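You operate a simulated robot arm through the tools that you are given. There is no shell and no other tool. Be economical: measure what you need, move in short steps, check, and stop when the job is done.

The job below is to be done with a simulated two-armed robot. You get a single attempt, and the scene is never put back.

Task
Wipe up the spill on the top of the blanket chest with the green cloth and put it back.

It is judged by the outcome, as a careful person would: the job done as asked, and still so three seconds after it is handed in. It fails if anything else is knocked over, pushed out of place, dropped, spilled or broken. Flat cloth is picked up by pressing the open fingertips on it (5 to 10 N) and closing them slowly along it; thin cloth reads only 2 to 8 mm in the jaws.

Robot
Two 7-joint arms with two-finger parallel grippers on one trunk, on a base that drives. Base frame: it is fixed to the floor where the robot stands at the start and does not move with it; the origin is under the middle of the robot, x ahead of it, y to its left, z up; the surface under the hand at the start is at about z = 0.56. Readings come in m, rad, newtons and seconds.
The left shoulder is at the start at [0.07, 0.163, 0.92], the right one opposite. With the tool pointing down near the work surface each hand reaches from about 0.38 to 0.88 m from the robot's upright axis, wherever it stands, measured 20 degrees to its own side. Payload 3.43 kg a hand.
Tool frame (each hand has its own): the origin (TCP) lies between the finger pads and is the grasp point; the fingertips stand 0.034 m ahead of it; z points along the fingers, y is the line along which they close. Largest opening 0.128 m; finger width 0.024, thickness 0.012; the body of the gripper, 0.048 by 0.13 m, starts 0.096 m behind the TCP.
Orientation is that of the tool frame in the base frame, as a unit quaternion [x, y, z, w]. With the fingers straight down and closing along the base's y, the tool's x points along the base's -x, its y along +y and its z along -z.

Tools
- The arms move only by the tool drive_tool. It takes "left_motion", "right_motion" or both (then of equal length, played together; a hand with none holds still); each is one flat list of numbers, 7 for each row, row after row: the closure in counts, from 0 (fully open) to 255 (shut), then the shift along the base's x, y, z in m, then the turn, a rotation vector about the base's x, y, z in rad. In form: [claw, tx, ty, tz, ax, ay, az, claw, tx, ty, tz, ax, ay, az, ...]. A call has 1 to 12 rows; each row shifts and turns the commanded pose from where the row before left it. A row lasts 0.2 s, in which the tool goes at most 0.05 m and 0.15 rad; a call with a longer step from one row to the next is refused whole, and so is a gripper value outside its range. Where a pose cannot be reached the arm comes as near as it can. A force on the tool above 40 N (or 10 N above the force at the start of the call, whichever is more), or a blocked arm, ends the call early, and 0.2 s more pass. Each finger travels about 0.153 m/s and halts on what it meets, pressing with about 34 N; the grip force reading is that of the motor and also rises with nothing between the fingers. The clock runs only during rows and for 0.2 s after the last one: add rows that do not move to give the fingers time. It gives the time, the measured TCP pose, the force on the tool (base axes), the opening and the grip force at its end, in the units of the frame above (readings bear some noise), with the torque about the TCP (base axes, N m) and any sound that the robot's microphone picked up.
- Cameras (640 x 400 px; columns grow to the right, rows downward): "scene" is now at [0.1354, 0.018, 1.1555]; the picture's right is [0.20, -0.98, 0.00], its down [-0.60, -0.12, -0.79] and it looks along [0.78, 0.16, -0.61] (base axes); focal length 256 px, centre (320, 200). "left" rides on the left gripper at [0.076, 0.011, -0.16] in its tool frame; the picture's right is [-0.15, 0.99, 0.00], its down [-0.88, -0.13, -0.46] and it looks along [-0.45, -0.07, 0.89] (tool axes); focal length 234 px, centre (320, 200). "right" rides on the right gripper at [0.076, -0.011, -0.16] in its tool frame; the picture's right is [0.15, 0.99, 0.00], its down [-0.88, 0.13, -0.46] and it looks along [-0.45, 0.07, 0.89] (tool axes); focal length 234 px, centre (320, 200). There is no depth. A picture from a camera that has moved, and an enlarged one, comes with that camera's place and axes in the base frame and with its lens. The place of the scene camera against the robot may be out by one fixed shift of up to 0.018 m in any direction.
- get_image(camera): a new picture of that camera. The clock stands still meanwhile.
- lift_body(by): slides the trunk up (or, below 0, down) by that many m; the arms and the scene camera ride with it, the base frame stays. It gives what a move gives, with no picture.
- roll_base(legs): drives the robot by 1 to 6 legs, each [ahead, left, turn to the left] in m, m and rad, along the robot's own axes; the way and the turn of a leg run together, so that a leg with both is an arc; at most 1.5 m and 3.142 rad a leg. The arms and the cameras ride along, it lands a little off, and it stops where it bumps. It gives what a move gives.
- turn_head(pan, tilt): turns the head with the scene camera to pan (to the left, within 1.501 rad either way) and tilt (down, from -0.506 to 1.204), counted from straight ahead of the robot. It gives what a move gives.
- enlarge(camera, box): a new picture of the part [left, top, right, bottom] of that camera's present view, enlarged. The clock stands still meanwhile.
- hand_in(): hands the job in; it is judged then, once.

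Work in short steps. Places have to be worked out from the pictures, the camera data and where the tool is seen: move nearer, look again, correct. Check each grasp and each placing, and mend what went wrong. You have 120 turns and 88 pictures in all, those below and enlarged ones among them. Open the grippers and draw the arms clear of the work before you hand the job in, unless the task says otherwise; then end with one line.

The tools are called after "Call:" as name(argument=value, ...) on one line, values as JSON. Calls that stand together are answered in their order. drive_tool: Moves the arms, as the interface text tells. Its arguments: {"type":"object","properties":{"left_motion":{"type":"array"},"right_motion":{"type":"array"}},"required":[]} The other tools are called the same way: lift_body (by) slides the trunk up or down; roll_base (legs) drives the base; turn_head (pan, tilt) turns the head that bears the scene camera; get_image (camera) takes a picture; enlarge (camera, box) takes an enlarged picture of a part of a camera's view; hand_in () hands the job in.

At the start:

```text
time: 0.0
left_tool_pos: [0.5502, 0.3267, 0.8013]
left_tool_rot: [0.0, 1.0, 0.0, 0.0]
left_force: [-0.6, -0.1, -0.7]
left_ft_torque: [-0.02, 0.0, 0.01]
left_opening: 0.1278
left_grip_force: 0.1
right_tool_pos: [0.5812, -0.1667, 0.8297]
right_tool_rot: [0.0, 1.0, 0.0, 0.001]
right_force: [-0.1, 0.1, 0.6]
right_ft_torque: [-0.02, 0.02, 0.02]
right_opening: 0.1282
right_grip_force: 0.0
trunk travel left (down, up): [-0.4, 0.54]
robot x, y, heading: [-0.0001, 0.0006, -0.004]
head pan, tilt: [0.197, 0.656]
```

scene: 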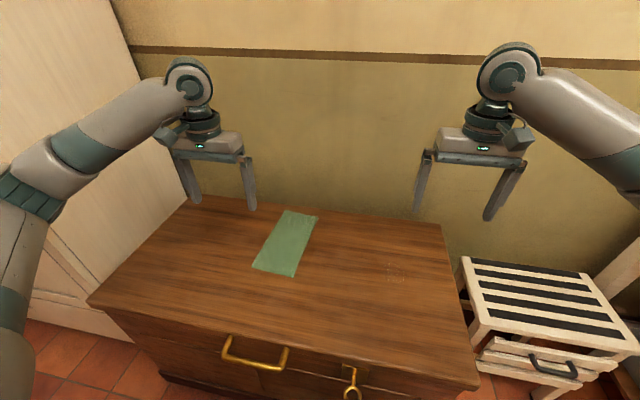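
right: 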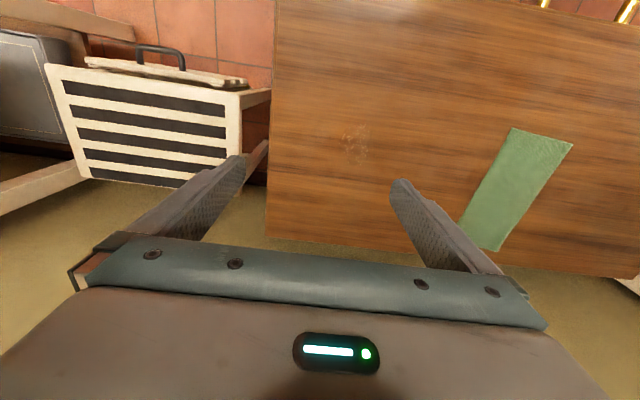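
left: 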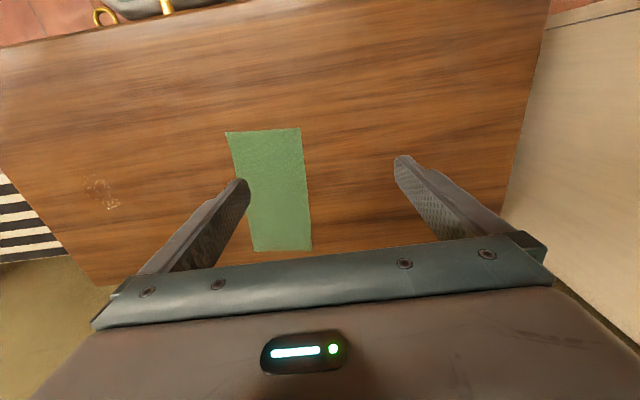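

The cloth looks to lie at about x 0.54–0.81, y 0.17–0.30, with a faint spill near (0.61, −0.10). I enlarge both to be sure.

Call:
enlarge(camera="scene", box=[340, 220, 460, 320])

Call:
enlarge(camera="scene", box=[180, 180, 480, 380])

Call:
enlarge(camera="right", box=[300, 80, 440, 180])

```text
4.00 times, centred on (400, 270) of scene
camera zoom: at [0.1354, 0.018, 1.1555], right [0.2, -0.98, 0.0], down [-0.6, -0.12, -0.79], along [0.78, 0.16, -0.61], focal length 1024 px, centre (0, -80)
```

zoom: 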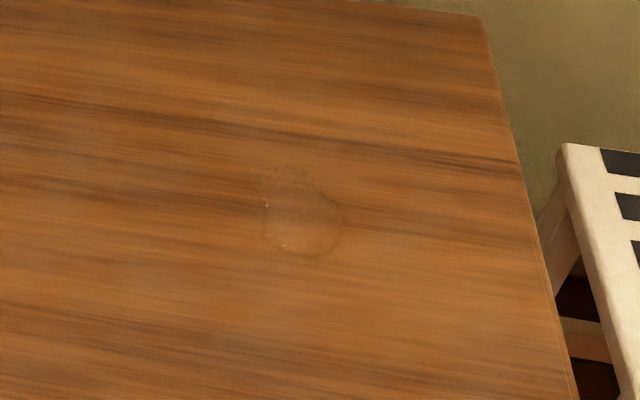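

```text
2.00 times, centred on (330, 280) of scene
camera zoom: at [0.1354, 0.018, 1.1555], right [0.2, -0.98, 0.0], down [-0.6, -0.12, -0.79], along [0.78, 0.16, -0.61], focal length 512 px, centre (300, 40)
```

zoom: 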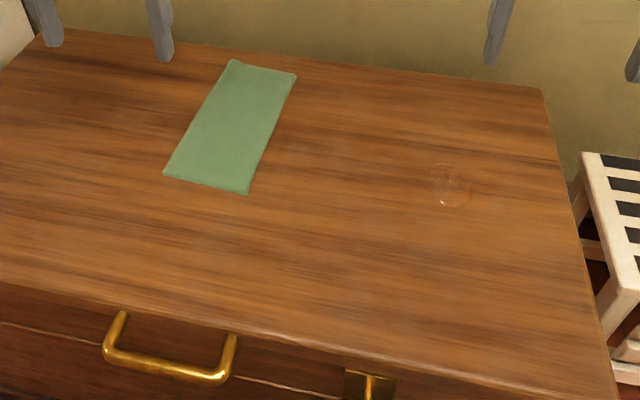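

```text
4.00 times, centred on (370, 130) of right
camera zoom: at [0.5052, -0.1785, 0.9892], right [-0.15, 0.99, 0.0], down [0.88, 0.13, 0.46], along [0.45, 0.07, -0.89], focal length 937 px, centre (120, 480)
```

zoom: 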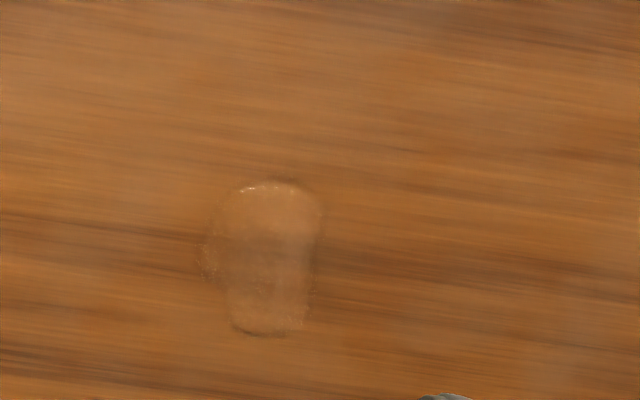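

Both cameras agree: the spill is centred near (0.605, −0.097), roughly 0.075 × 0.055 m. The cloth is centred near (0.66, 0.22), with its near short edge at about x 0.533 and y 0.17–0.29. I bring the left hand above the near edge with the fingers half open, and move the right hand out of the way.

Call:
drive_tool(left_motion=[135, 0.0015, -0.0245, -0.037, 0, 0, 0, 135, 0.0015, -0.0245, -0.037, 0, 0, 0, 135, 0.0015, -0.0245, -0.037, 0, 0, 0, 135, 0.0015, -0.0245, -0.037, 0, 0, 0, 135, 0, 0, 0, 0, 0, 0], right_motion=[0, -0.02, -0.04, 0.01, 0, 0, 0, 0, -0.02, -0.04, 0.01, 0, 0, 0, 0, -0.02, -0.04, 0.01, 0, 0, 0, 0, -0.02, -0.04, 0.01, 0, 0, 0, 0, 0, -0.04, 0, 0, 0, 0])

Call:
get_image(camera="left")

Call:
get_image(camera="scene")

```text
time: 1.2
left_tool_pos: [0.5577, 0.2274, 0.653]
left_tool_rot: [0.0, 1.0, 0.0, 0.0]
left_force: [-0.2, 0.5, 0.0]
left_ft_torque: [-0.02, 0.01, 0.01]
left_opening: 0.0603
left_grip_force: 0.1
right_tool_pos: [0.5006, -0.3667, 0.8701]
right_tool_rot: [0.0, 1.0, -0.001, 0.0]
right_force: [-0.2, 0.4, 0.2]
right_ft_torque: [0.0, 0.01, -0.02]
right_opening: 0.1278
right_grip_force: 0.0
trunk travel left (down, up): [-0.4, 0.54]
robot x, y, heading: [0.0031, 0.001, -0.003]
head pan, tilt: [0.197, 0.656]
```

```text
81 pictures are left
camera left: at [0.4818, 0.238, 0.8132], right [0.15, 0.99, 0.0], down [0.88, -0.13, 0.46], along [0.45, -0.07, -0.89], focal length 234 px, centre (320, 200)
```

left: 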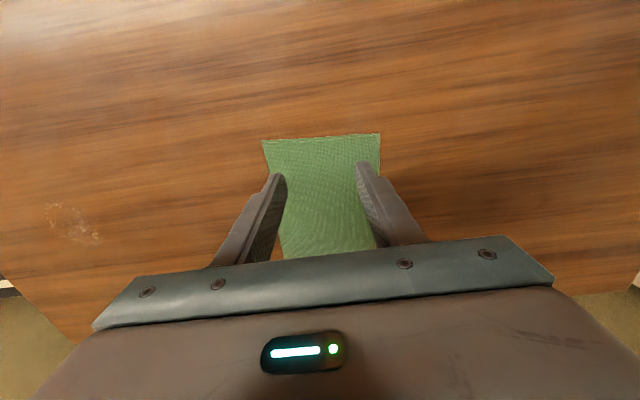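

```text
80 pictures are left
camera scene: at [0.135, 0.0174, 1.1556], right [0.2, -0.98, 0.0], down [-0.6, -0.12, -0.79], along [0.78, 0.16, -0.61], focal length 256 px, centre (320, 200)
```

scene: 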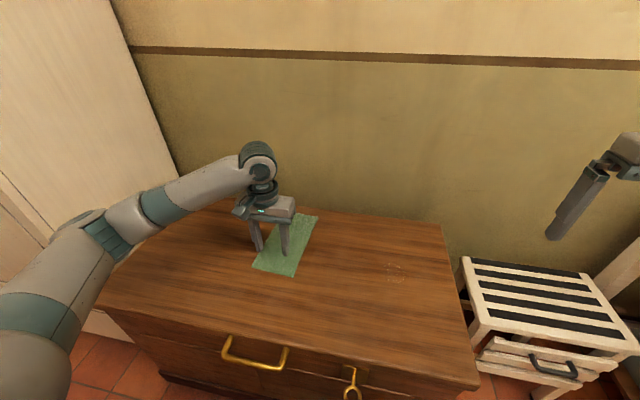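

The near edge is at x≈0.535, with its middle at y≈0.230, so the fingers sit about 1 cm inside it. I lower gently toward contact.

Call:
drive_tool(left_motion=[135, -0.001, 0.002, -0.025, 0, 0, 0, 135, 0, 0, -0.018, 0, 0, 0, 135, 0, 0, -0.008, 0, 0, 0, 135, 0, 0, 0, 0, 0, 0])

```text
time: 2.2
left_tool_pos: [0.5558, 0.2302, 0.6021]
left_tool_rot: [-0.001, 1.0, 0.001, 0.0]
left_force: [0.0, 1.4, -0.3]
left_ft_torque: [-0.01, 0.0, -0.01]
left_opening: 0.0601
left_grip_force: 0.2
right_tool_pos: [0.5011, -0.3678, 0.8696]
right_tool_rot: [-0.001, 1.0, 0.0, 0.0]
right_force: [-0.3, 1.0, -0.4]
right_ft_torque: [0.02, -0.01, 0.01]
right_opening: 0.1281
right_grip_force: 0.2
trunk travel left (down, up): [-0.4, 0.54]
robot x, y, heading: [0.0036, -0.0042, 0.002]
head pan, tilt: [0.197, 0.656]
```

No contact yet, so I lower by small steps.

Call:
drive_tool(left_motion=[135, 0, 0, -0.003, 0, 0, 0, 135, 0, 0, -0.003, 0, 0, 0, 135, 0, 0, -0.002, 0, 0, 0, 135, 0, 0, 0, 0, 0, 0])

```text
time: 3.2
left_tool_pos: [0.5559, 0.2303, 0.5959]
left_tool_rot: [0.001, 1.0, 0.0, 0.002]
left_force: [0.2, 2.2, 18.8]
left_ft_torque: [0.39, 0.16, -0.07]
left_opening: 0.0605
left_grip_force: 0.2
right_tool_pos: [0.5, -0.3682, 0.8706]
right_tool_rot: [0.0, 1.0, -0.001, 0.002]
right_force: [0.3, 0.4, -1.1]
right_ft_torque: [-0.02, -0.01, 0.01]
right_opening: 0.1284
right_grip_force: 0.0
trunk travel left (down, up): [-0.4, 0.54]
robot x, y, heading: [-0.0008, 0.0019, 0.002]
head pan, tilt: [0.197, 0.656]
```

Contact is 19 N, which is too much, so I ease up about 1 mm.

Call:
drive_tool(left_motion=[135, 0, 0, -0.0, 0, 0, 0, 135, 0, 0, 0.001, 0, 0, 0, 135, 0, 0, 0, 0, 0, 0])

```text
time: 4.0
left_tool_pos: [0.5555, 0.2308, 0.596]
left_tool_rot: [0.0, 1.0, 0.0, 0.001]
left_force: [3.2, 4.1, 19.8]
left_ft_torque: [0.36, 0.09, -0.08]
left_opening: 0.0601
left_grip_force: 0.0
right_tool_pos: [0.4996, -0.3677, 0.8704]
right_tool_rot: [0.0, 1.0, 0.0, 0.002]
right_force: [0.1, -0.9, -0.2]
right_ft_torque: [0.01, -0.02, 0.0]
right_opening: 0.1277
right_grip_force: 0.2
trunk travel left (down, up): [-0.4, 0.54]
robot x, y, heading: [0.0034, 0.0021, -0.003]
head pan, tilt: [0.197, 0.656]
```

Still 20 N, so I raise a little more.

Call:
drive_tool(left_motion=[135, 0, 0, 0.0015, 0, 0, 0, 135, 0, 0, 0, 0, 0, 0])

```text
time: 4.6
left_tool_pos: [0.5555, 0.2306, 0.596]
left_tool_rot: [0.0, 1.0, 0.0, 0.0]
left_force: [1.1, 2.2, 11.7]
left_ft_torque: [0.21, 0.02, -0.04]
left_opening: 0.0604
left_grip_force: 0.1
right_tool_pos: [0.5011, -0.3682, 0.8695]
right_tool_rot: [-0.001, 1.0, 0.0, 0.0]
right_force: [-0.4, -0.5, 0.2]
right_ft_torque: [0.05, -0.01, -0.02]
right_opening: 0.1281
right_grip_force: 0.0
trunk travel left (down, up): [-0.4, 0.54]
robot x, y, heading: [-0.0004, 0.0014, -0.001]
head pan, tilt: [0.197, 0.656]
```

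Force is 11.7 N. I raise a touch to about 8 N and close slowly.

Call:
drive_tool(left_motion=[135, 0, 0, 0.0007, 0, 0, 0, 145, 0, 0, 0, 0, 0, 0, 157, 0, 0, 0, 0, 0, 0, 169, 0, 0, 0, 0, 0, 0, 181, 0, 0, 0, 0, 0, 0, 193, 0, 0, 0, 0, 0, 0, 205, 0, 0, 0, 0, 0, 0, 217, 0, 0, 0, 0, 0, 0, 229, 0, 0, 0, 0, 0, 0, 241, 0, 0, 0, 0, 0, 0, 255, 0, 0, 0, 0, 0, 0, 255, 0, 0, 0, 0, 0, 0])

Call:
get_image(camera="left")

```text
time: 7.2
left_tool_pos: [0.5561, 0.2301, 0.596]
left_tool_rot: [0.0, 1.0, 0.0, -0.001]
left_force: [-0.3, 0.5, 1.0]
left_ft_torque: [0.0, 0.01, 0.01]
left_opening: 0.0045
left_grip_force: 34.1
right_tool_pos: [0.5012, -0.3669, 0.8695]
right_tool_rot: [-0.001, 1.0, 0.0, 0.001]
right_force: [0.7, 0.4, 0.7]
right_ft_torque: [-0.01, 0.01, 0.01]
right_opening: 0.1277
right_grip_force: 0.1
trunk travel left (down, up): [-0.4, 0.54]
robot x, y, heading: [0.001, -0.0015, -0.0]
head pan, tilt: [0.197, 0.656]
```

```text
79 pictures are left
camera left: at [0.4805, 0.2403, 0.758], right [0.15, 0.99, 0.0], down [0.88, -0.13, 0.46], along [0.45, -0.07, -0.89], focal length 234 px, centre (320, 200)
```

left: 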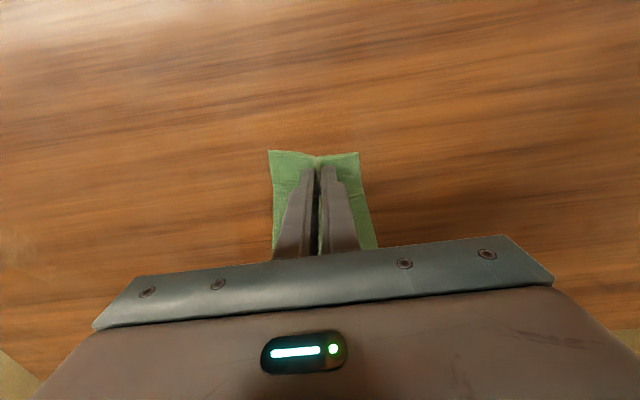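

Gripped: 4.5 mm in the jaws with a fold showing. I lift the cloth clear and look.

Call:
drive_tool(left_motion=[255, 0, 0, 0.02, 0, 0, 0, 255, 0.01, 0, 0.035, 0, 0, 0, 255, 0.02, 0, 0.04, 0, 0, 0, 255, 0.02, 0, 0.04, 0, 0, 0, 255, 0.02, 0, 0.04, 0, 0, 0, 255, 0.02, 0, 0.04, 0, 0, 0, 255, 0.01, 0, 0.04, 0, 0, 0, 255, 0.0, 0, 0.03, 0, 0, 0, 255, 0, 0, 0, 0, 0, 0, 255, 0, 0, 0, 0, 0, 0])

Call:
get_image(camera="scene")

```text
time: 9.4
left_tool_pos: [0.6557, 0.229, 0.8817]
left_tool_rot: [0.0, 1.0, 0.001, 0.0]
left_force: [-0.1, -0.2, -1.1]
left_ft_torque: [-0.05, -0.03, -0.02]
left_opening: 0.0042
left_grip_force: 33.9
right_tool_pos: [0.5002, -0.3678, 0.87]
right_tool_rot: [0.001, 1.0, 0.0, 0.0]
right_force: [0.0, 0.2, -0.2]
right_ft_torque: [-0.02, -0.02, 0.0]
right_opening: 0.1282
right_grip_force: 0.0
trunk travel left (down, up): [-0.4, 0.54]
robot x, y, heading: [-0.0027, 0.0026, -0.001]
head pan, tilt: [0.197, 0.656]
```

```text
78 pictures are left
camera scene: at [0.1352, 0.0179, 1.1555], right [0.2, -0.98, 0.0], down [-0.6, -0.12, -0.79], along [0.78, 0.16, -0.61], focal length 256 px, centre (320, 200)
```

scene: 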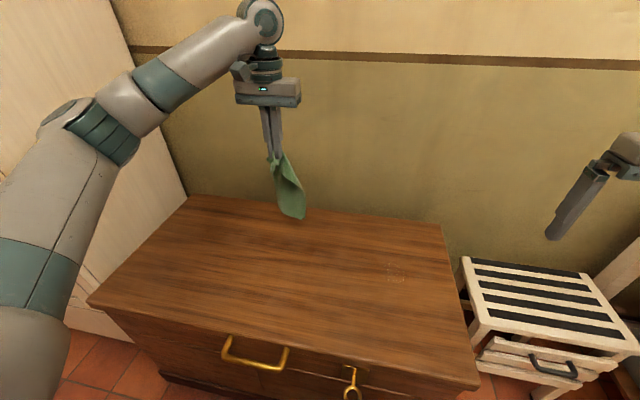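

The cloth hangs freely. I carry it across to above the spill's line, y≈−0.097.

Call:
drive_tool(left_motion=[255, 0.008, -0.04, 0, 0, 0, 0, 255, 0.008, -0.04, 0, 0, 0, 0, 255, 0.008, -0.04, 0, 0, 0, 0, 255, 0.008, -0.04, 0, 0, 0, 0, 255, 0.008, -0.04, 0, 0, 0, 0, 255, 0.008, -0.04, 0, 0, 0, 0, 255, 0.008, -0.04, 0, 0, 0, 0, 255, 0.008, -0.046, 0, 0, 0, 0, 255, 0, 0, 0, 0, 0, 0, 255, 0, 0, 0, 0, 0, 0, 255, 0, 0, 0, 0, 0, 0])

Call:
get_image(camera="scene")

Call:
get_image(camera="left")

```text
time: 11.8
left_tool_pos: [0.7189, -0.0959, 0.882]
left_tool_rot: [0.0, 1.0, 0.001, 0.0]
left_force: [0.2, 0.0, -0.6]
left_ft_torque: [0.0, 0.0, 0.01]
left_opening: 0.0042
left_grip_force: 34.2
right_tool_pos: [0.4999, -0.3681, 0.8699]
right_tool_rot: [0.0, 1.0, 0.0, 0.0]
right_force: [0.3, 0.8, 0.3]
right_ft_torque: [-0.01, -0.01, 0.0]
right_opening: 0.1283
right_grip_force: 0.1
trunk travel left (down, up): [-0.4, 0.54]
robot x, y, heading: [-0.0037, -0.0043, 0.001]
head pan, tilt: [0.197, 0.656]
```

```text
77 pictures are left
camera scene: at [0.1355, 0.0181, 1.1555], right [0.2, -0.98, 0.0], down [-0.6, -0.12, -0.79], along [0.78, 0.16, -0.61], focal length 256 px, centre (320, 200)
```

scene: 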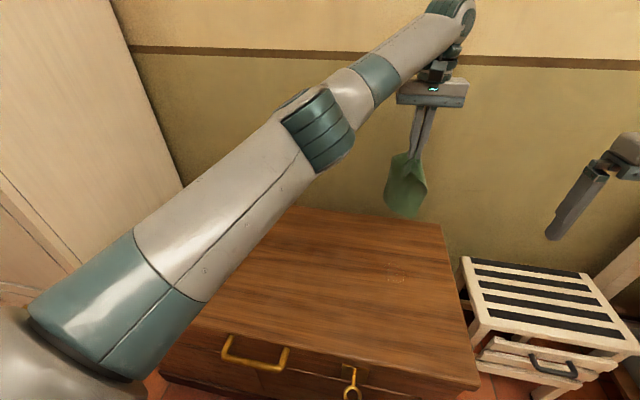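

```text
76 pictures are left
camera left: at [0.6439, -0.0862, 1.0426], right [0.15, 0.99, 0.0], down [0.88, -0.13, 0.46], along [0.45, -0.07, -0.89], focal length 234 px, centre (320, 200)
```

left: 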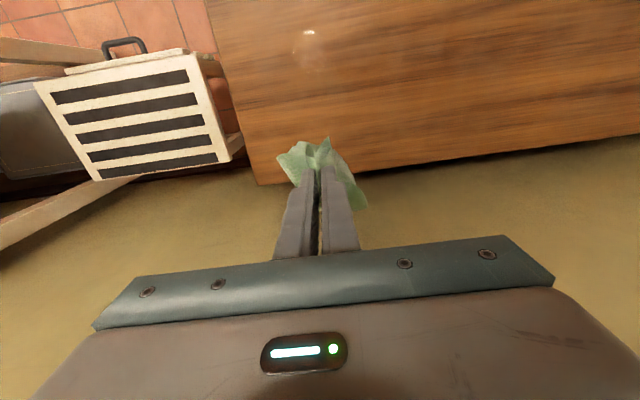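

The spill shows at (0.59, −0.097) and the chest's back edge at x≈0.81. I lower the cloth while drawing back so that it lays out in +x over the spill.

Call:
drive_tool(left_motion=[255, 0, 0, -0.033, 0, 0, 0, 255, 0, 0, -0.033, 0, 0, 0, 255, -0.03, 0, -0.012, 0, 0, 0, 255, -0.035, 0, -0.018, 0, 0, 0, 255, -0.035, 0, -0.03, 0, 0, 0, 255, -0.03, 0, -0.035, 0, 0, 0, 255, -0.025, 0, -0.04, 0, 0, 0, 255, -0.02, 0, -0.04, 0, 0, 0, 255, -0.01, 0, -0.03, 0, 0, 0, 255, 0, 0, 0, 0, 0, 0])

Call:
get_image(camera="scene")

Call:
get_image(camera="left")

```text
time: 14.0
left_tool_pos: [0.5343, -0.0956, 0.6104]
left_tool_rot: [0.0, 1.0, 0.0, -0.001]
left_force: [0.1, 0.4, -0.1]
left_ft_torque: [-0.02, -0.02, -0.01]
left_opening: 0.0043
left_grip_force: 33.9
right_tool_pos: [0.501, -0.3671, 0.8706]
right_tool_rot: [0.0, 1.0, 0.0, 0.0]
right_force: [-0.7, -0.5, 0.6]
right_ft_torque: [0.0, 0.0, -0.03]
right_opening: 0.1279
right_grip_force: 0.2
trunk travel left (down, up): [-0.4, 0.54]
robot x, y, heading: [-0.0, -0.0042, 0.001]
head pan, tilt: [0.197, 0.656]
```

```text
75 pictures are left
camera scene: at [0.1353, 0.0178, 1.1555], right [0.2, -0.98, 0.0], down [-0.6, -0.12, -0.79], along [0.78, 0.16, -0.61], focal length 256 px, centre (320, 200)
```

scene: 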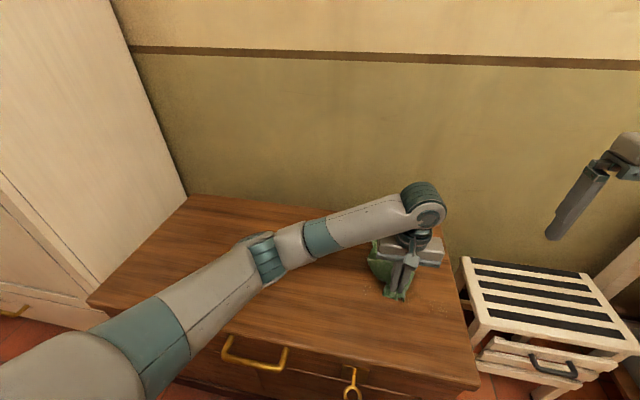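

```text
74 pictures are left
camera left: at [0.4596, -0.086, 0.771], right [0.15, 0.99, 0.0], down [0.88, -0.13, 0.46], along [0.45, -0.07, -0.89], focal length 234 px, centre (320, 200)
```

left: 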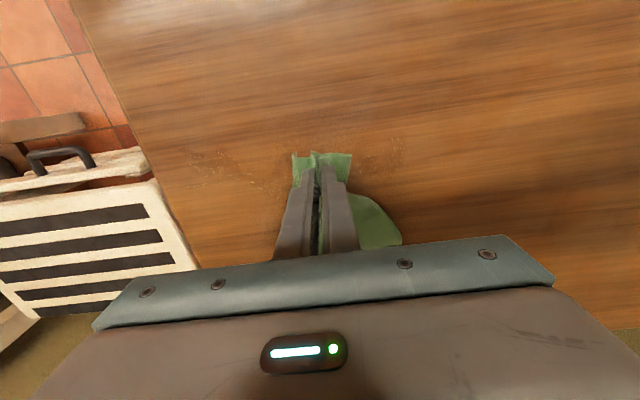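

There are faint marks on both sides of the fingers, so I enlarge to see whether that is the spill.

Call:
enlarge(camera="left", box=[170, 110, 450, 260])

Call:
enlarge(camera="scene", box=[340, 220, 480, 320])

```text
2.29 times, centred on (310, 185) of left
camera zoom: at [0.4596, -0.086, 0.771], right [0.15, 0.99, 0.0], down [0.88, -0.13, 0.46], along [0.45, -0.07, -0.89], focal length 535 px, centre (343, 234)
```

zoom: 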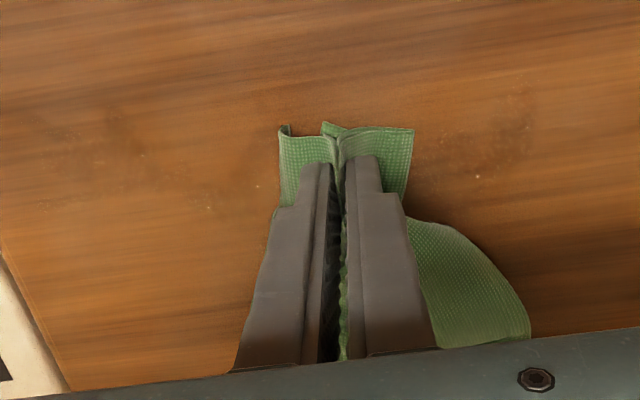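

```text
4.00 times, centred on (410, 270) of scene
camera zoom: at [0.1353, 0.0178, 1.1555], right [0.2, -0.98, 0.0], down [-0.6, -0.12, -0.79], along [0.78, 0.16, -0.61], focal length 1024 px, centre (-40, -80)
```

zoom: 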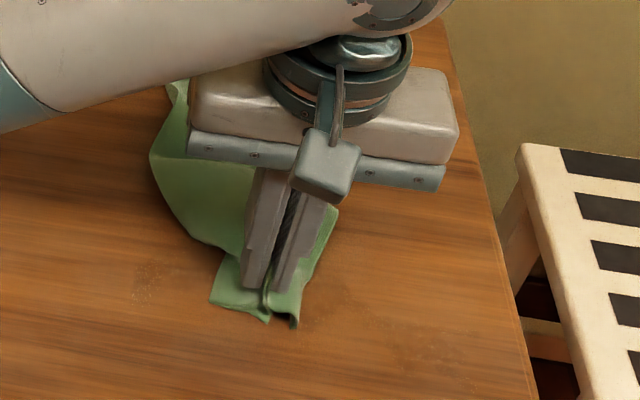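

Those marks sit symmetrically under the gripper body's ends, so they are shadow noise. I lower the fingertips with the cloth to light contact.

Call:
drive_tool(left_motion=[255, 0, 0, -0.008, 0, 0, 0, 255, 0, 0, -0.005, 0, 0, 0, 255, 0, 0, -0.0015, 0, 0, 0, 255, 0, 0, 0, 0, 0, 0])

```text
time: 15.0
left_tool_pos: [0.5346, -0.096, 0.5971]
left_tool_rot: [0.0, 1.0, -0.001, 0.001]
left_force: [-0.7, 1.4, 14.5]
left_ft_torque: [0.04, 0.11, 0.02]
left_opening: 0.0043
left_grip_force: 33.6
right_tool_pos: [0.4993, -0.3672, 0.8709]
right_tool_rot: [-0.001, 1.0, 0.0, 0.001]
right_force: [0.0, 0.2, -0.7]
right_ft_torque: [0.01, 0.02, 0.0]
right_opening: 0.1279
right_grip_force: 0.0
trunk travel left (down, up): [-0.4, 0.54]
robot x, y, heading: [0.0005, 0.0031, -0.003]
head pan, tilt: [0.197, 0.656]
```

Contact is about 14 N. I ease slightly and stroke forward through the spill and back with a small sideways offset.

Call:
drive_tool(left_motion=[255, 0.02, 0, 0.0006, 0, 0, 0, 255, 0.025, 0, 0, 0, 0, 0, 255, 0.025, 0, 0, 0, 0, 0, 255, 0.025, 0, 0, 0, 0, 0, 255, 0.025, 0, 0, 0, 0, 0, 255, 0, -0.015, 0, 0, 0, 0, 255, -0.025, 0, 0, 0, 0, 0, 255, -0.025, 0, 0, 0, 0, 0, 255, -0.025, 0, 0, 0, 0, 0, 255, -0.025, 0, 0, 0, 0, 0, 255, -0.025, 0, 0, 0, 0, 0, 255, 0, 0.0, 0, 0, 0, 0])

Call:
get_image(camera="scene")

Call:
get_image(camera="left")

```text
time: 17.6
left_tool_pos: [0.5296, -0.1106, 0.5976]
left_tool_rot: [0.001, 1.0, 0.0, 0.0]
left_force: [4.7, -0.3, 16.5]
left_ft_torque: [0.01, -0.07, 0.0]
left_opening: 0.0043
left_grip_force: 34.4
right_tool_pos: [0.5, -0.367, 0.8696]
right_tool_rot: [0.0, 1.0, -0.001, 0.0]
right_force: [-0.4, -1.0, 0.5]
right_ft_torque: [-0.03, -0.02, 0.01]
right_opening: 0.1279
right_grip_force: 0.1
trunk travel left (down, up): [-0.4, 0.54]
robot x, y, heading: [-0.0045, -0.0047, 0.002]
head pan, tilt: [0.197, 0.656]
```

```text
71 pictures are left
camera scene: at [0.1344, 0.0181, 1.1557], right [0.2, -0.98, 0.0], down [-0.6, -0.12, -0.79], along [0.78, 0.16, -0.61], focal length 256 px, centre (320, 200)
```

scene: 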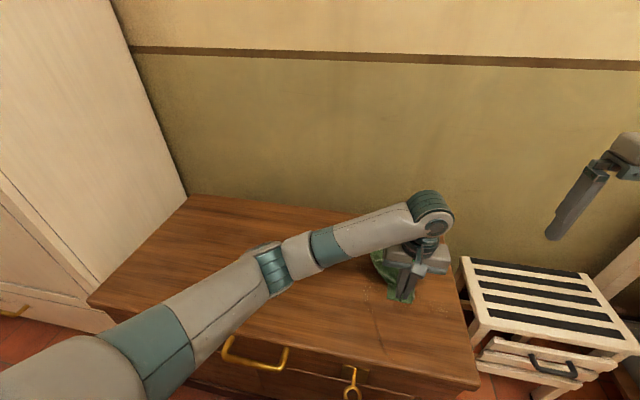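

```text
70 pictures are left
camera left: at [0.4537, -0.1009, 0.7586], right [0.15, 0.99, 0.0], down [0.88, -0.13, 0.46], along [0.45, -0.07, -0.89], focal length 234 px, centre (320, 200)
```

left: 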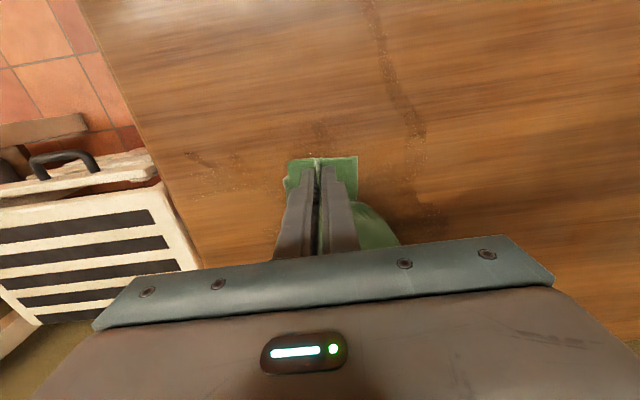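

A dark line appears that could be the arm's shadow or a smear. I lift the hand and swing it back to view the spill.

Call:
drive_tool(left_motion=[255, 0, 0, 0.04, 0, 0, 0, 255, 0, 0, 0.05, 0, 0, 0, 255, 0, 0.01, 0.05, 0, 0, 0, 255, 0, 0.04, 0.05, 0, 0, 0, 255, 0, 0.045, 0.05, 0, 0, 0, 255, 0, 0.05, 0.02, 0, 0, 0, 255, 0, 0.05, 0, 0, 0, 0, 255, 0, 0.05, 0, 0, 0, 0, 255, 0, 0.05, 0, 0, 0, 0, 255, 0, 0, 0, 0, 0, 0])

Call:
get_image(camera="scene")

Call:
enlarge(camera="scene", box=[320, 215, 480, 325])

```text
refused: row 3 steps farther than a row can; nothing moved
```

```text
69 pictures are left
camera scene: at [0.1344, 0.0181, 1.1557], right [0.2, -0.98, 0.0], down [-0.6, -0.12, -0.79], along [0.78, 0.16, -0.61], focal length 256 px, centre (320, 200)
```

scene: 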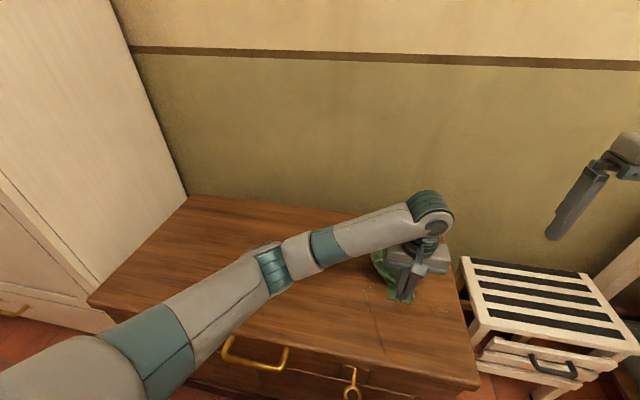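

```text
3.64 times, centred on (400, 270) of scene
camera zoom: at [0.1344, 0.0181, 1.1557], right [0.2, -0.98, 0.0], down [-0.6, -0.12, -0.79], along [0.78, 0.16, -0.61], focal length 931 px, centre (29, -54)
```

zoom: 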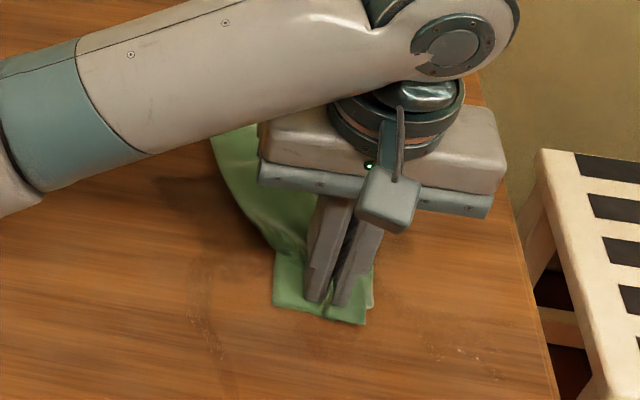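

One row was too long, so I redo the lift with shorter steps.

Call:
drive_tool(left_motion=[255, 0, 0, 0.04, 0, 0, 0, 255, 0, 0, 0.048, 0, 0, 0, 255, 0, 0, 0.048, 0, 0, 0, 255, 0, 0.02, 0.04, 0, 0, 0, 255, 0, 0.03, 0.035, 0, 0, 0, 255, 0, 0.035, 0.03, 0, 0, 0, 255, 0, 0.045, 0.015, 0, 0, 0, 255, 0, 0.048, 0, 0, 0, 0, 255, 0, 0.048, 0, 0, 0, 0, 255, 0, 0.048, 0, 0, 0, 0, 255, 0, 0.045, 0, 0, 0, 0, 255, 0, 0, 0, 0, 0, 0])

Call:
get_image(camera="scene")

Call:
enlarge(camera="scene", box=[320, 215, 480, 325])

```text
time: 20.2
left_tool_pos: [0.53, 0.2065, 0.8524]
left_tool_rot: [0.001, 1.0, -0.001, -0.001]
left_force: [0.1, -0.3, -0.4]
left_ft_torque: [-0.01, 0.01, 0.02]
left_opening: 0.0043
left_grip_force: 34.1
right_tool_pos: [0.5006, -0.3685, 0.8701]
right_tool_rot: [0.0, 1.0, -0.001, 0.0]
right_force: [-0.4, 0.9, -0.2]
right_ft_torque: [0.0, 0.0, -0.01]
right_opening: 0.1277
right_grip_force: 0.1
trunk travel left (down, up): [-0.4, 0.54]
robot x, y, heading: [0.0003, -0.004, 0.002]
head pan, tilt: [0.197, 0.656]
```

```text
67 pictures are left
camera scene: at [0.1356, 0.0173, 1.1555], right [0.2, -0.98, 0.0], down [-0.6, -0.12, -0.79], along [0.78, 0.16, -0.61], focal length 256 px, centre (320, 200)
```

scene: 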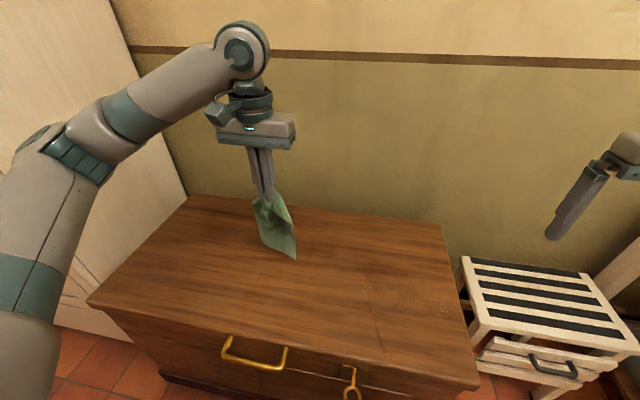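

```text
3.64 times, centred on (400, 270) of scene
camera zoom: at [0.1356, 0.0173, 1.1555], right [0.2, -0.98, 0.0], down [-0.6, -0.12, -0.79], along [0.78, 0.16, -0.61], focal length 931 px, centre (29, -54)
```

zoom: 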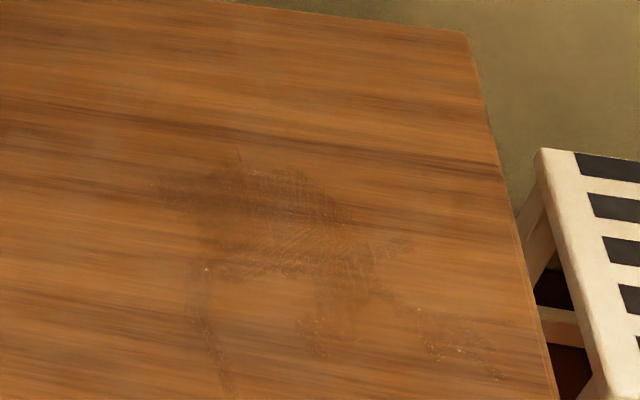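

The spill is now a thinner smeared film with a trail toward the front edge, so it needs more wiping. I look closer with both views.

Call:
get_image(camera="right")

Call:
enlarge(camera="scene", box=[280, 230, 500, 390])

```text
65 pictures are left
camera right: at [0.4252, -0.3796, 1.0295], right [-0.15, 0.99, 0.0], down [0.88, 0.13, 0.46], along [0.45, 0.07, -0.89], focal length 234 px, centre (320, 200)
```

right: 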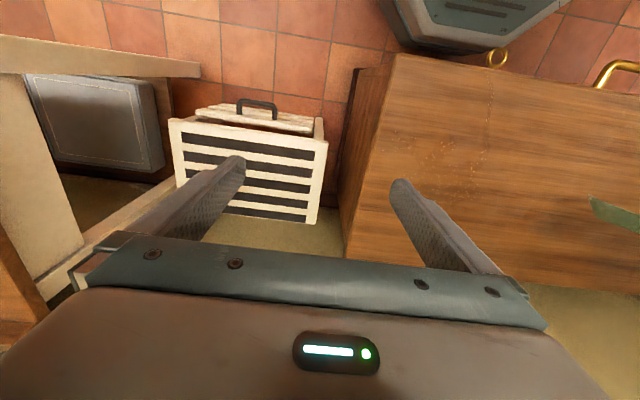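

```text
2.50 times, centred on (390, 310) of scene
camera zoom: at [0.1356, 0.0173, 1.1555], right [0.2, -0.98, 0.0], down [-0.6, -0.12, -0.79], along [0.78, 0.16, -0.61], focal length 640 px, centre (145, -75)
```

zoom: 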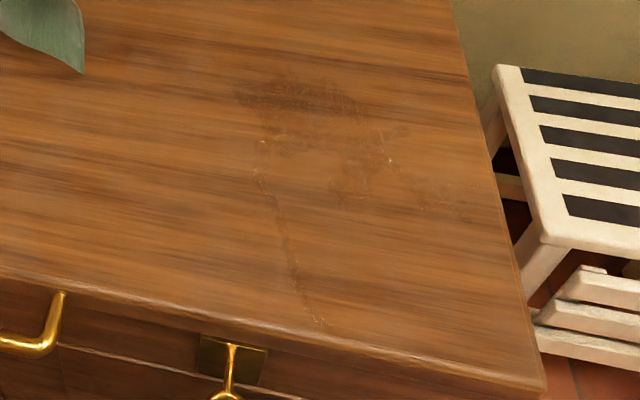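

The film now covers roughly x 0.50–0.65, y −0.18–0.01, with thin trails toward the front. I'll lay the cloth flat over it and re-grip in its middle, so that a wide flat area wipes under pressure. First I carry it over and let the swing settle.

Call:
drive_tool(left_motion=[255, 0.025, -0.03, 0.01, 0, 0, 0, 255, 0.025, -0.035, 0.01, 0, 0, 0, 255, 0.025, -0.035, 0.01, 0, 0, 0, 255, 0.025, -0.035, 0, 0, 0, 0, 255, 0.025, -0.035, 0, 0, 0, 0, 255, 0.025, -0.035, 0, 0, 0, 0, 255, 0.02, -0.035, 0, 0, 0, 0, 255, 0.0, -0.03, 0, 0, 0, 0, 255, 0, -0.01, 0, 0, 0, 0, 255, 0, 0, 0, 0, 0, 0, 255, 0, 0, 0, 0, 0, 0, 255, 0, 0, 0, 0, 0, 0])

Call:
drive_tool(left_motion=[255, 0, 0, 0, 0, 0, 0, 255, 0, 0, -0.033, 0, 0, 0, 255, -0.005, 0, -0.03, 0, 0, 0, 255, -0.02, 0, -0.02, 0, 0, 0, 255, -0.028, 0, -0.022, 0, 0, 0, 255, -0.03, 0, -0.03, 0, 0, 0, 255, -0.03, 0, -0.035, 0, 0, 0, 255, -0.03, 0, -0.035, 0, 0, 0, 255, -0.03, 0, -0.035, 0, 0, 0, 255, -0.025, 0, -0.028, 0, 0, 0, 255, -0.015, 0, 0, 0, 0, 0])

Call:
get_image(camera="scene")

Call:
get_image(camera="left")

```text
time: 22.8
left_tool_pos: [0.7003, -0.072, 0.8833]
left_tool_rot: [0.0, 1.0, 0.0, 0.0]
left_force: [0.0, -0.2, -0.6]
left_ft_torque: [0.04, -0.01, 0.04]
left_opening: 0.004
left_grip_force: 34.2
right_tool_pos: [0.5018, -0.3671, 0.8696]
right_tool_rot: [0.001, 1.0, 0.0, -0.001]
right_force: [1.2, 0.2, -0.2]
right_ft_torque: [0.01, 0.01, -0.03]
right_opening: 0.1279
right_grip_force: 0.1
trunk travel left (down, up): [-0.4, 0.54]
robot x, y, heading: [-0.0013, -0.0003, 0.002]
head pan, tilt: [0.197, 0.656]
```

```text
time: 25.2
left_tool_pos: [0.4856, -0.071, 0.6147]
left_tool_rot: [-0.001, 1.0, 0.0, -0.001]
left_force: [0.5, -0.2, 0.4]
left_ft_torque: [-0.03, -0.06, -0.04]
left_opening: 0.0043
left_grip_force: 34.0
right_tool_pos: [0.501, -0.3681, 0.8692]
right_tool_rot: [0.001, 1.0, -0.001, -0.001]
right_force: [-0.5, 0.1, 0.7]
right_ft_torque: [0.02, 0.04, 0.01]
right_opening: 0.1281
right_grip_force: 0.0
trunk travel left (down, up): [-0.4, 0.54]
robot x, y, heading: [0.0012, 0.0032, -0.004]
head pan, tilt: [0.197, 0.656]
```

```text
63 pictures are left
camera scene: at [0.1352, 0.0178, 1.1555], right [0.2, -0.98, 0.0], down [-0.6, -0.12, -0.79], along [0.78, 0.16, -0.61], focal length 256 px, centre (320, 200)
```

scene: 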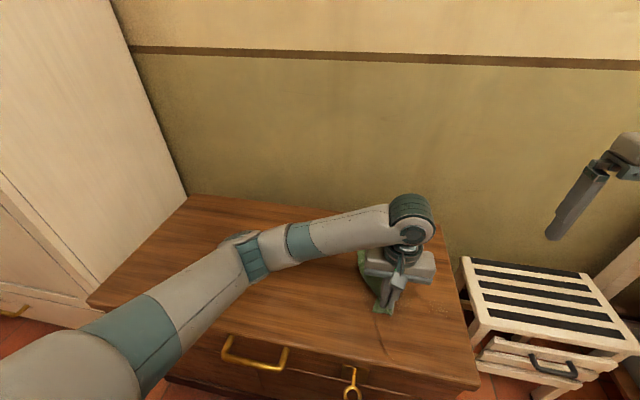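

```text
62 pictures are left
camera left: at [0.4104, -0.0613, 0.7755], right [0.15, 0.99, 0.0], down [0.88, -0.13, 0.46], along [0.45, -0.07, -0.89], focal length 234 px, centre (320, 200)
```

left: 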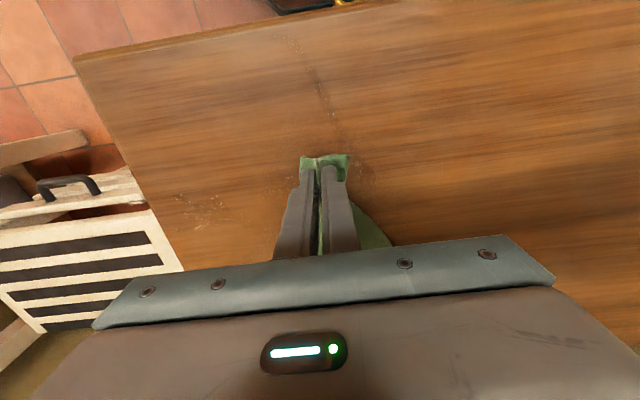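

I lower to the surface, open to release the cloth, and rise to look at how it lies.

Call:
drive_tool(left_motion=[255, -0.008, 0, -0.008, 0, 0, 0, 255, -0.002, 0, -0.007, 0, 0, 0, 235, 0, 0, 0, 0, 0, 0, 215, 0, 0, 0, 0, 0, 0, 195, 0, 0, 0.001, 0, 0, 0, 180, 0, 0, 0.01, 0, 0, 0, 180, -0.01, 0, 0.04, 0, 0, 0, 180, -0.01, 0.03, 0.035, 0, 0, 0, 180, 0.0, 0.04, 0.03, 0, 0, 0, 180, 0.0, 0.04, 0.02, 0, 0, 0, 180, 0.0, 0.045, 0.02, 0, 0, 0, 180, 0.0, 0.045, 0.02, 0, 0, 0])

Call:
get_image(camera="scene")

Call:
enlarge(camera="scene", box=[280, 200, 500, 360])

```text
time: 27.8
left_tool_pos: [0.4564, 0.1284, 0.7761]
left_tool_rot: [0.0, 1.0, 0.0, 0.0]
left_force: [0.0, -0.5, 0.5]
left_ft_torque: [-0.02, -0.03, -0.02]
left_opening: 0.0377
left_grip_force: 0.0
right_tool_pos: [0.4991, -0.3677, 0.8706]
right_tool_rot: [-0.001, 1.0, -0.001, 0.001]
right_force: [-0.3, -0.3, 0.2]
right_ft_torque: [-0.03, -0.01, -0.04]
right_opening: 0.1281
right_grip_force: 0.0
trunk travel left (down, up): [-0.4, 0.54]
robot x, y, heading: [-0.0024, 0.0003, 0.0]
head pan, tilt: [0.197, 0.656]
```

```text
61 pictures are left
camera scene: at [0.1348, 0.0188, 1.1555], right [0.2, -0.98, 0.0], down [-0.6, -0.12, -0.79], along [0.78, 0.15, -0.61], focal length 256 px, centre (320, 200)
```

scene: 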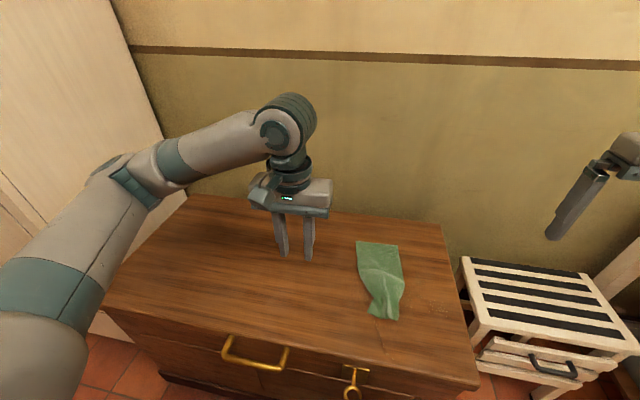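

```text
2.50 times, centred on (390, 280) of scene
camera zoom: at [0.1348, 0.0188, 1.1555], right [0.2, -0.98, 0.0], down [-0.6, -0.12, -0.79], along [0.78, 0.15, -0.61], focal length 640 px, centre (145, 0)
```

zoom: 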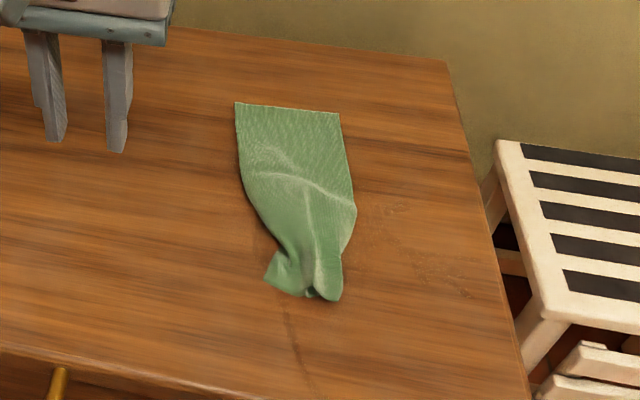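

The cloth lies nearly flat with its centre near (0.60, −0.05). I pinch it at the middle with a narrow opening, starting by moving above it.

Call:
drive_tool(left_motion=[180, 0.03, -0.035, 0, 0, 0, 0, 180, 0.03, -0.035, 0, 0, 0, 0, 180, 0.03, -0.035, 0, 0, 0, 0, 180, 0.03, -0.035, 0, 0, 0, 0, 180, 0.03, -0.04, -0.02, 0, 0, 0, 180, 0, 0, -0.045, 0, 0, 0, 180, 0, 0, -0.045, 0, 0, 0, 180, 0, 0, -0.04, 0, 0, 0, 180, 0, 0, -0.02, 0, 0, 0, 180, 0, 0, -0.008, 0, 0, 0, 180, 0, 0, 0, 0, 0, 0])

Call:
get_image(camera="left")

```text
refused: row 5 steps farther than a row can; nothing moved
```

```text
59 pictures are left
camera left: at [0.3809, 0.1386, 0.938], right [0.15, 0.99, 0.0], down [0.88, -0.13, 0.46], along [0.45, -0.07, -0.89], focal length 234 px, centre (320, 200)
```

left: 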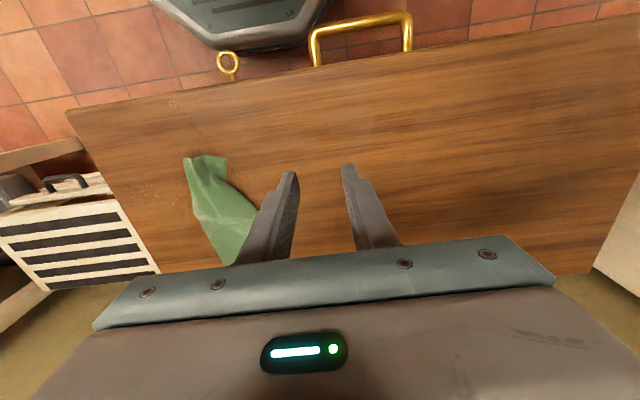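

One row was again too long; I redo it with smaller steps and stop just above the cloth.

Call:
drive_tool(left_motion=[180, 0.03, -0.035, 0, 0, 0, 0, 180, 0.03, -0.035, 0, 0, 0, 0, 180, 0.03, -0.035, 0, 0, 0, 0, 180, 0.03, -0.035, 0, 0, 0, 0, 180, 0.02, -0.04, 0, 0, 0, 0, 180, 0.01, 0, -0.045, 0, 0, 0, 180, 0, 0, -0.045, 0, 0, 0, 180, 0, 0, -0.045, 0, 0, 0, 180, 0, 0, -0.025, 0, 0, 0, 180, 0, 0, -0.01, 0, 0, 0, 180, 0, 0, 0, 0, 0, 0])

Call:
get_image(camera="scene")

```text
time: 30.2
left_tool_pos: [0.6062, -0.0513, 0.6054]
left_tool_rot: [0.0, 1.0, -0.001, 0.0]
left_force: [0.0, -0.2, 0.2]
left_ft_torque: [0.03, 0.01, 0.01]
left_opening: 0.0378
left_grip_force: 0.2
right_tool_pos: [0.5014, -0.3674, 0.8689]
right_tool_rot: [-0.001, 1.0, 0.0, 0.0]
right_force: [0.7, -0.2, 0.4]
right_ft_torque: [-0.01, 0.03, 0.02]
right_opening: 0.128
right_grip_force: 0.0
trunk travel left (down, up): [-0.4, 0.54]
robot x, y, heading: [0.001, 0.0009, -0.002]
head pan, tilt: [0.197, 0.656]
```

```text
58 pictures are left
camera scene: at [0.1354, 0.0178, 1.1555], right [0.2, -0.98, 0.0], down [-0.6, -0.12, -0.79], along [0.78, 0.16, -0.61], focal length 256 px, centre (320, 200)
```

scene: 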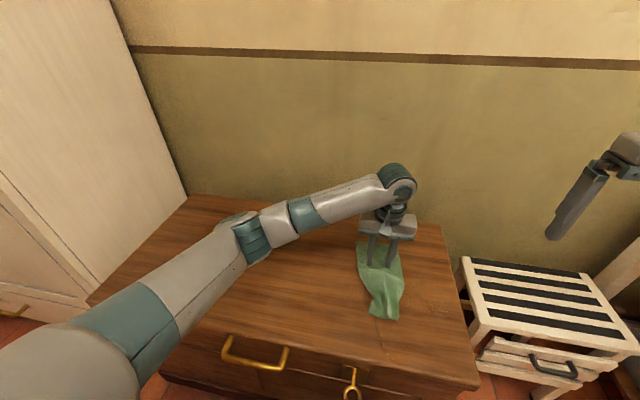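

The fingers are above the middle. I lower about 9 mm to make light contact.

Call:
drive_tool(left_motion=[180, 0, 0, -0.005, 0, 0, 0, 180, 0, 0, -0.0035, 0, 0, 0, 180, 0, 0, -0.001, 0, 0, 0, 180, 0, 0, 0, 0, 0, 0])

```text
time: 31.2
left_tool_pos: [0.6064, -0.0511, 0.596]
left_tool_rot: [0.001, 1.0, 0.0, 0.0]
left_force: [-1.1, -0.6, 0.9]
left_ft_torque: [-0.02, 0.01, 0.0]
left_opening: 0.0376
left_grip_force: 0.1
right_tool_pos: [0.5004, -0.3677, 0.8691]
right_tool_rot: [0.0, 1.0, 0.0, 0.0]
right_force: [-0.1, 0.5, -0.2]
right_ft_torque: [-0.01, 0.01, 0.01]
right_opening: 0.1276
right_grip_force: 0.0
trunk travel left (down, up): [-0.4, 0.54]
robot x, y, heading: [0.002, 0.0004, -0.001]
head pan, tilt: [0.197, 0.656]
```

Just touching; I lower another 1.3 mm and close slowly.

Call:
drive_tool(left_motion=[180, 0, 0, -0.0013, 0, 0, 0, 180, 0, 0, 0, 0, 0, 0, 188, 0, 0, 0, 0, 0, 0, 198, 0, 0, 0, 0, 0, 0, 208, 0, 0, 0, 0, 0, 0, 218, 0, 0, 0, 0, 0, 0, 228, 0, 0, 0, 0, 0, 0, 238, 0, 0, 0, 0, 0, 0, 255, 0, 0, 0, 0, 0, 0, 255, 0, 0, 0, 0, 0, 0])

Call:
get_image(camera="scene")

```text
time: 33.4
left_tool_pos: [0.6069, -0.0521, 0.5959]
left_tool_rot: [-0.001, 1.0, 0.0, 0.0]
left_force: [0.9, -0.9, 11.8]
left_ft_torque: [-0.01, 0.0, -0.02]
left_opening: 0.0033
left_grip_force: 34.5
right_tool_pos: [0.5005, -0.3677, 0.8695]
right_tool_rot: [-0.001, 1.0, 0.0, 0.0]
right_force: [-0.7, 0.3, -0.1]
right_ft_torque: [-0.03, 0.0, 0.0]
right_opening: 0.1276
right_grip_force: 0.1
trunk travel left (down, up): [-0.4, 0.54]
robot x, y, heading: [0.0004, -0.0015, 0.001]
head pan, tilt: [0.197, 0.656]
```

```text
57 pictures are left
camera scene: at [0.1344, 0.0179, 1.1557], right [0.2, -0.98, 0.0], down [-0.6, -0.12, -0.79], along [0.78, 0.16, -0.61], focal length 256 px, centre (320, 200)
```

scene: 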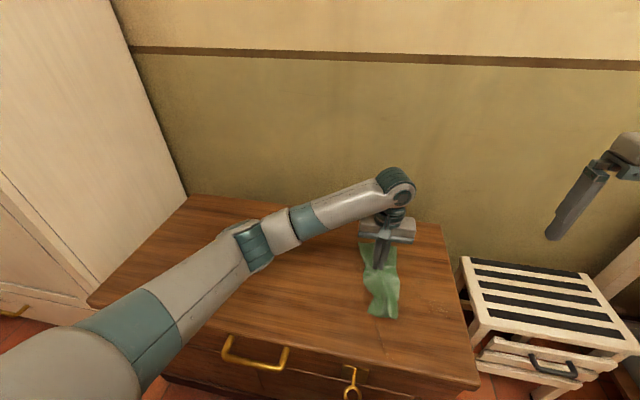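

Pinched. Now I wipe sideways across the whole film at about 10 N.

Call:
drive_tool(left_motion=[255, 0, -0.025, 0, 0, 0, 0, 255, 0, -0.025, 0, 0, 0, 0, 255, 0, -0.025, 0, 0, 0, 0, 255, 0, -0.025, 0, 0, 0, 0, 255, 0, -0.025, 0, 0, 0, 0, 255, -0.03, 0, 0, 0, 0, 0, 255, 0, 0.03, 0, 0, 0, 0, 255, 0, 0.03, 0, 0, 0, 0, 255, 0, 0.03, 0, 0, 0, 0, 255, 0, 0.03, 0, 0, 0, 0, 255, 0, 0.03, 0, 0, 0, 0, 255, 0, 0.03, 0, 0, 0, 0])

Call:
get_image(camera="scene")

Call:
enlarge(camera="scene", box=[280, 215, 500, 375])

```text
time: 36.0
left_tool_pos: [0.5773, 0.0047, 0.5953]
left_tool_rot: [0.0, 1.0, 0.0, 0.0]
left_force: [2.0, -1.3, 10.8]
left_ft_torque: [-0.04, -0.07, 0.01]
left_opening: 0.0034
left_grip_force: 33.4
right_tool_pos: [0.5002, -0.3669, 0.8707]
right_tool_rot: [0.0, 1.0, 0.001, 0.001]
right_force: [-0.5, 0.1, 0.1]
right_ft_torque: [-0.02, -0.01, 0.0]
right_opening: 0.128
right_grip_force: 0.0
trunk travel left (down, up): [-0.4, 0.54]
robot x, y, heading: [-0.0037, -0.0004, 0.004]
head pan, tilt: [0.197, 0.656]
```

```text
56 pictures are left
camera scene: at [0.1346, 0.0182, 1.1556], right [0.2, -0.98, 0.0], down [-0.6, -0.12, -0.79], along [0.78, 0.16, -0.61], focal length 256 px, centre (320, 200)
```

scene: 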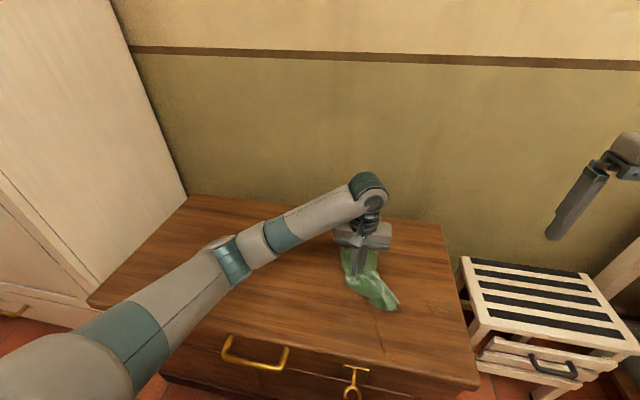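

```text
2.50 times, centred on (390, 295) of scene
camera zoom: at [0.1346, 0.0182, 1.1556], right [0.2, -0.98, 0.0], down [-0.6, -0.12, -0.79], along [0.78, 0.16, -0.61], focal length 640 px, centre (145, -38)
```

zoom: 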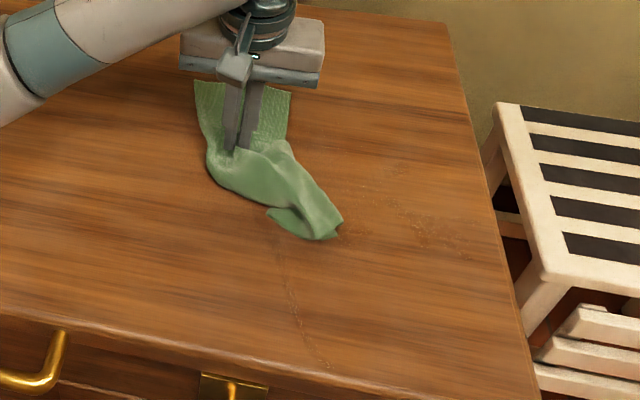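

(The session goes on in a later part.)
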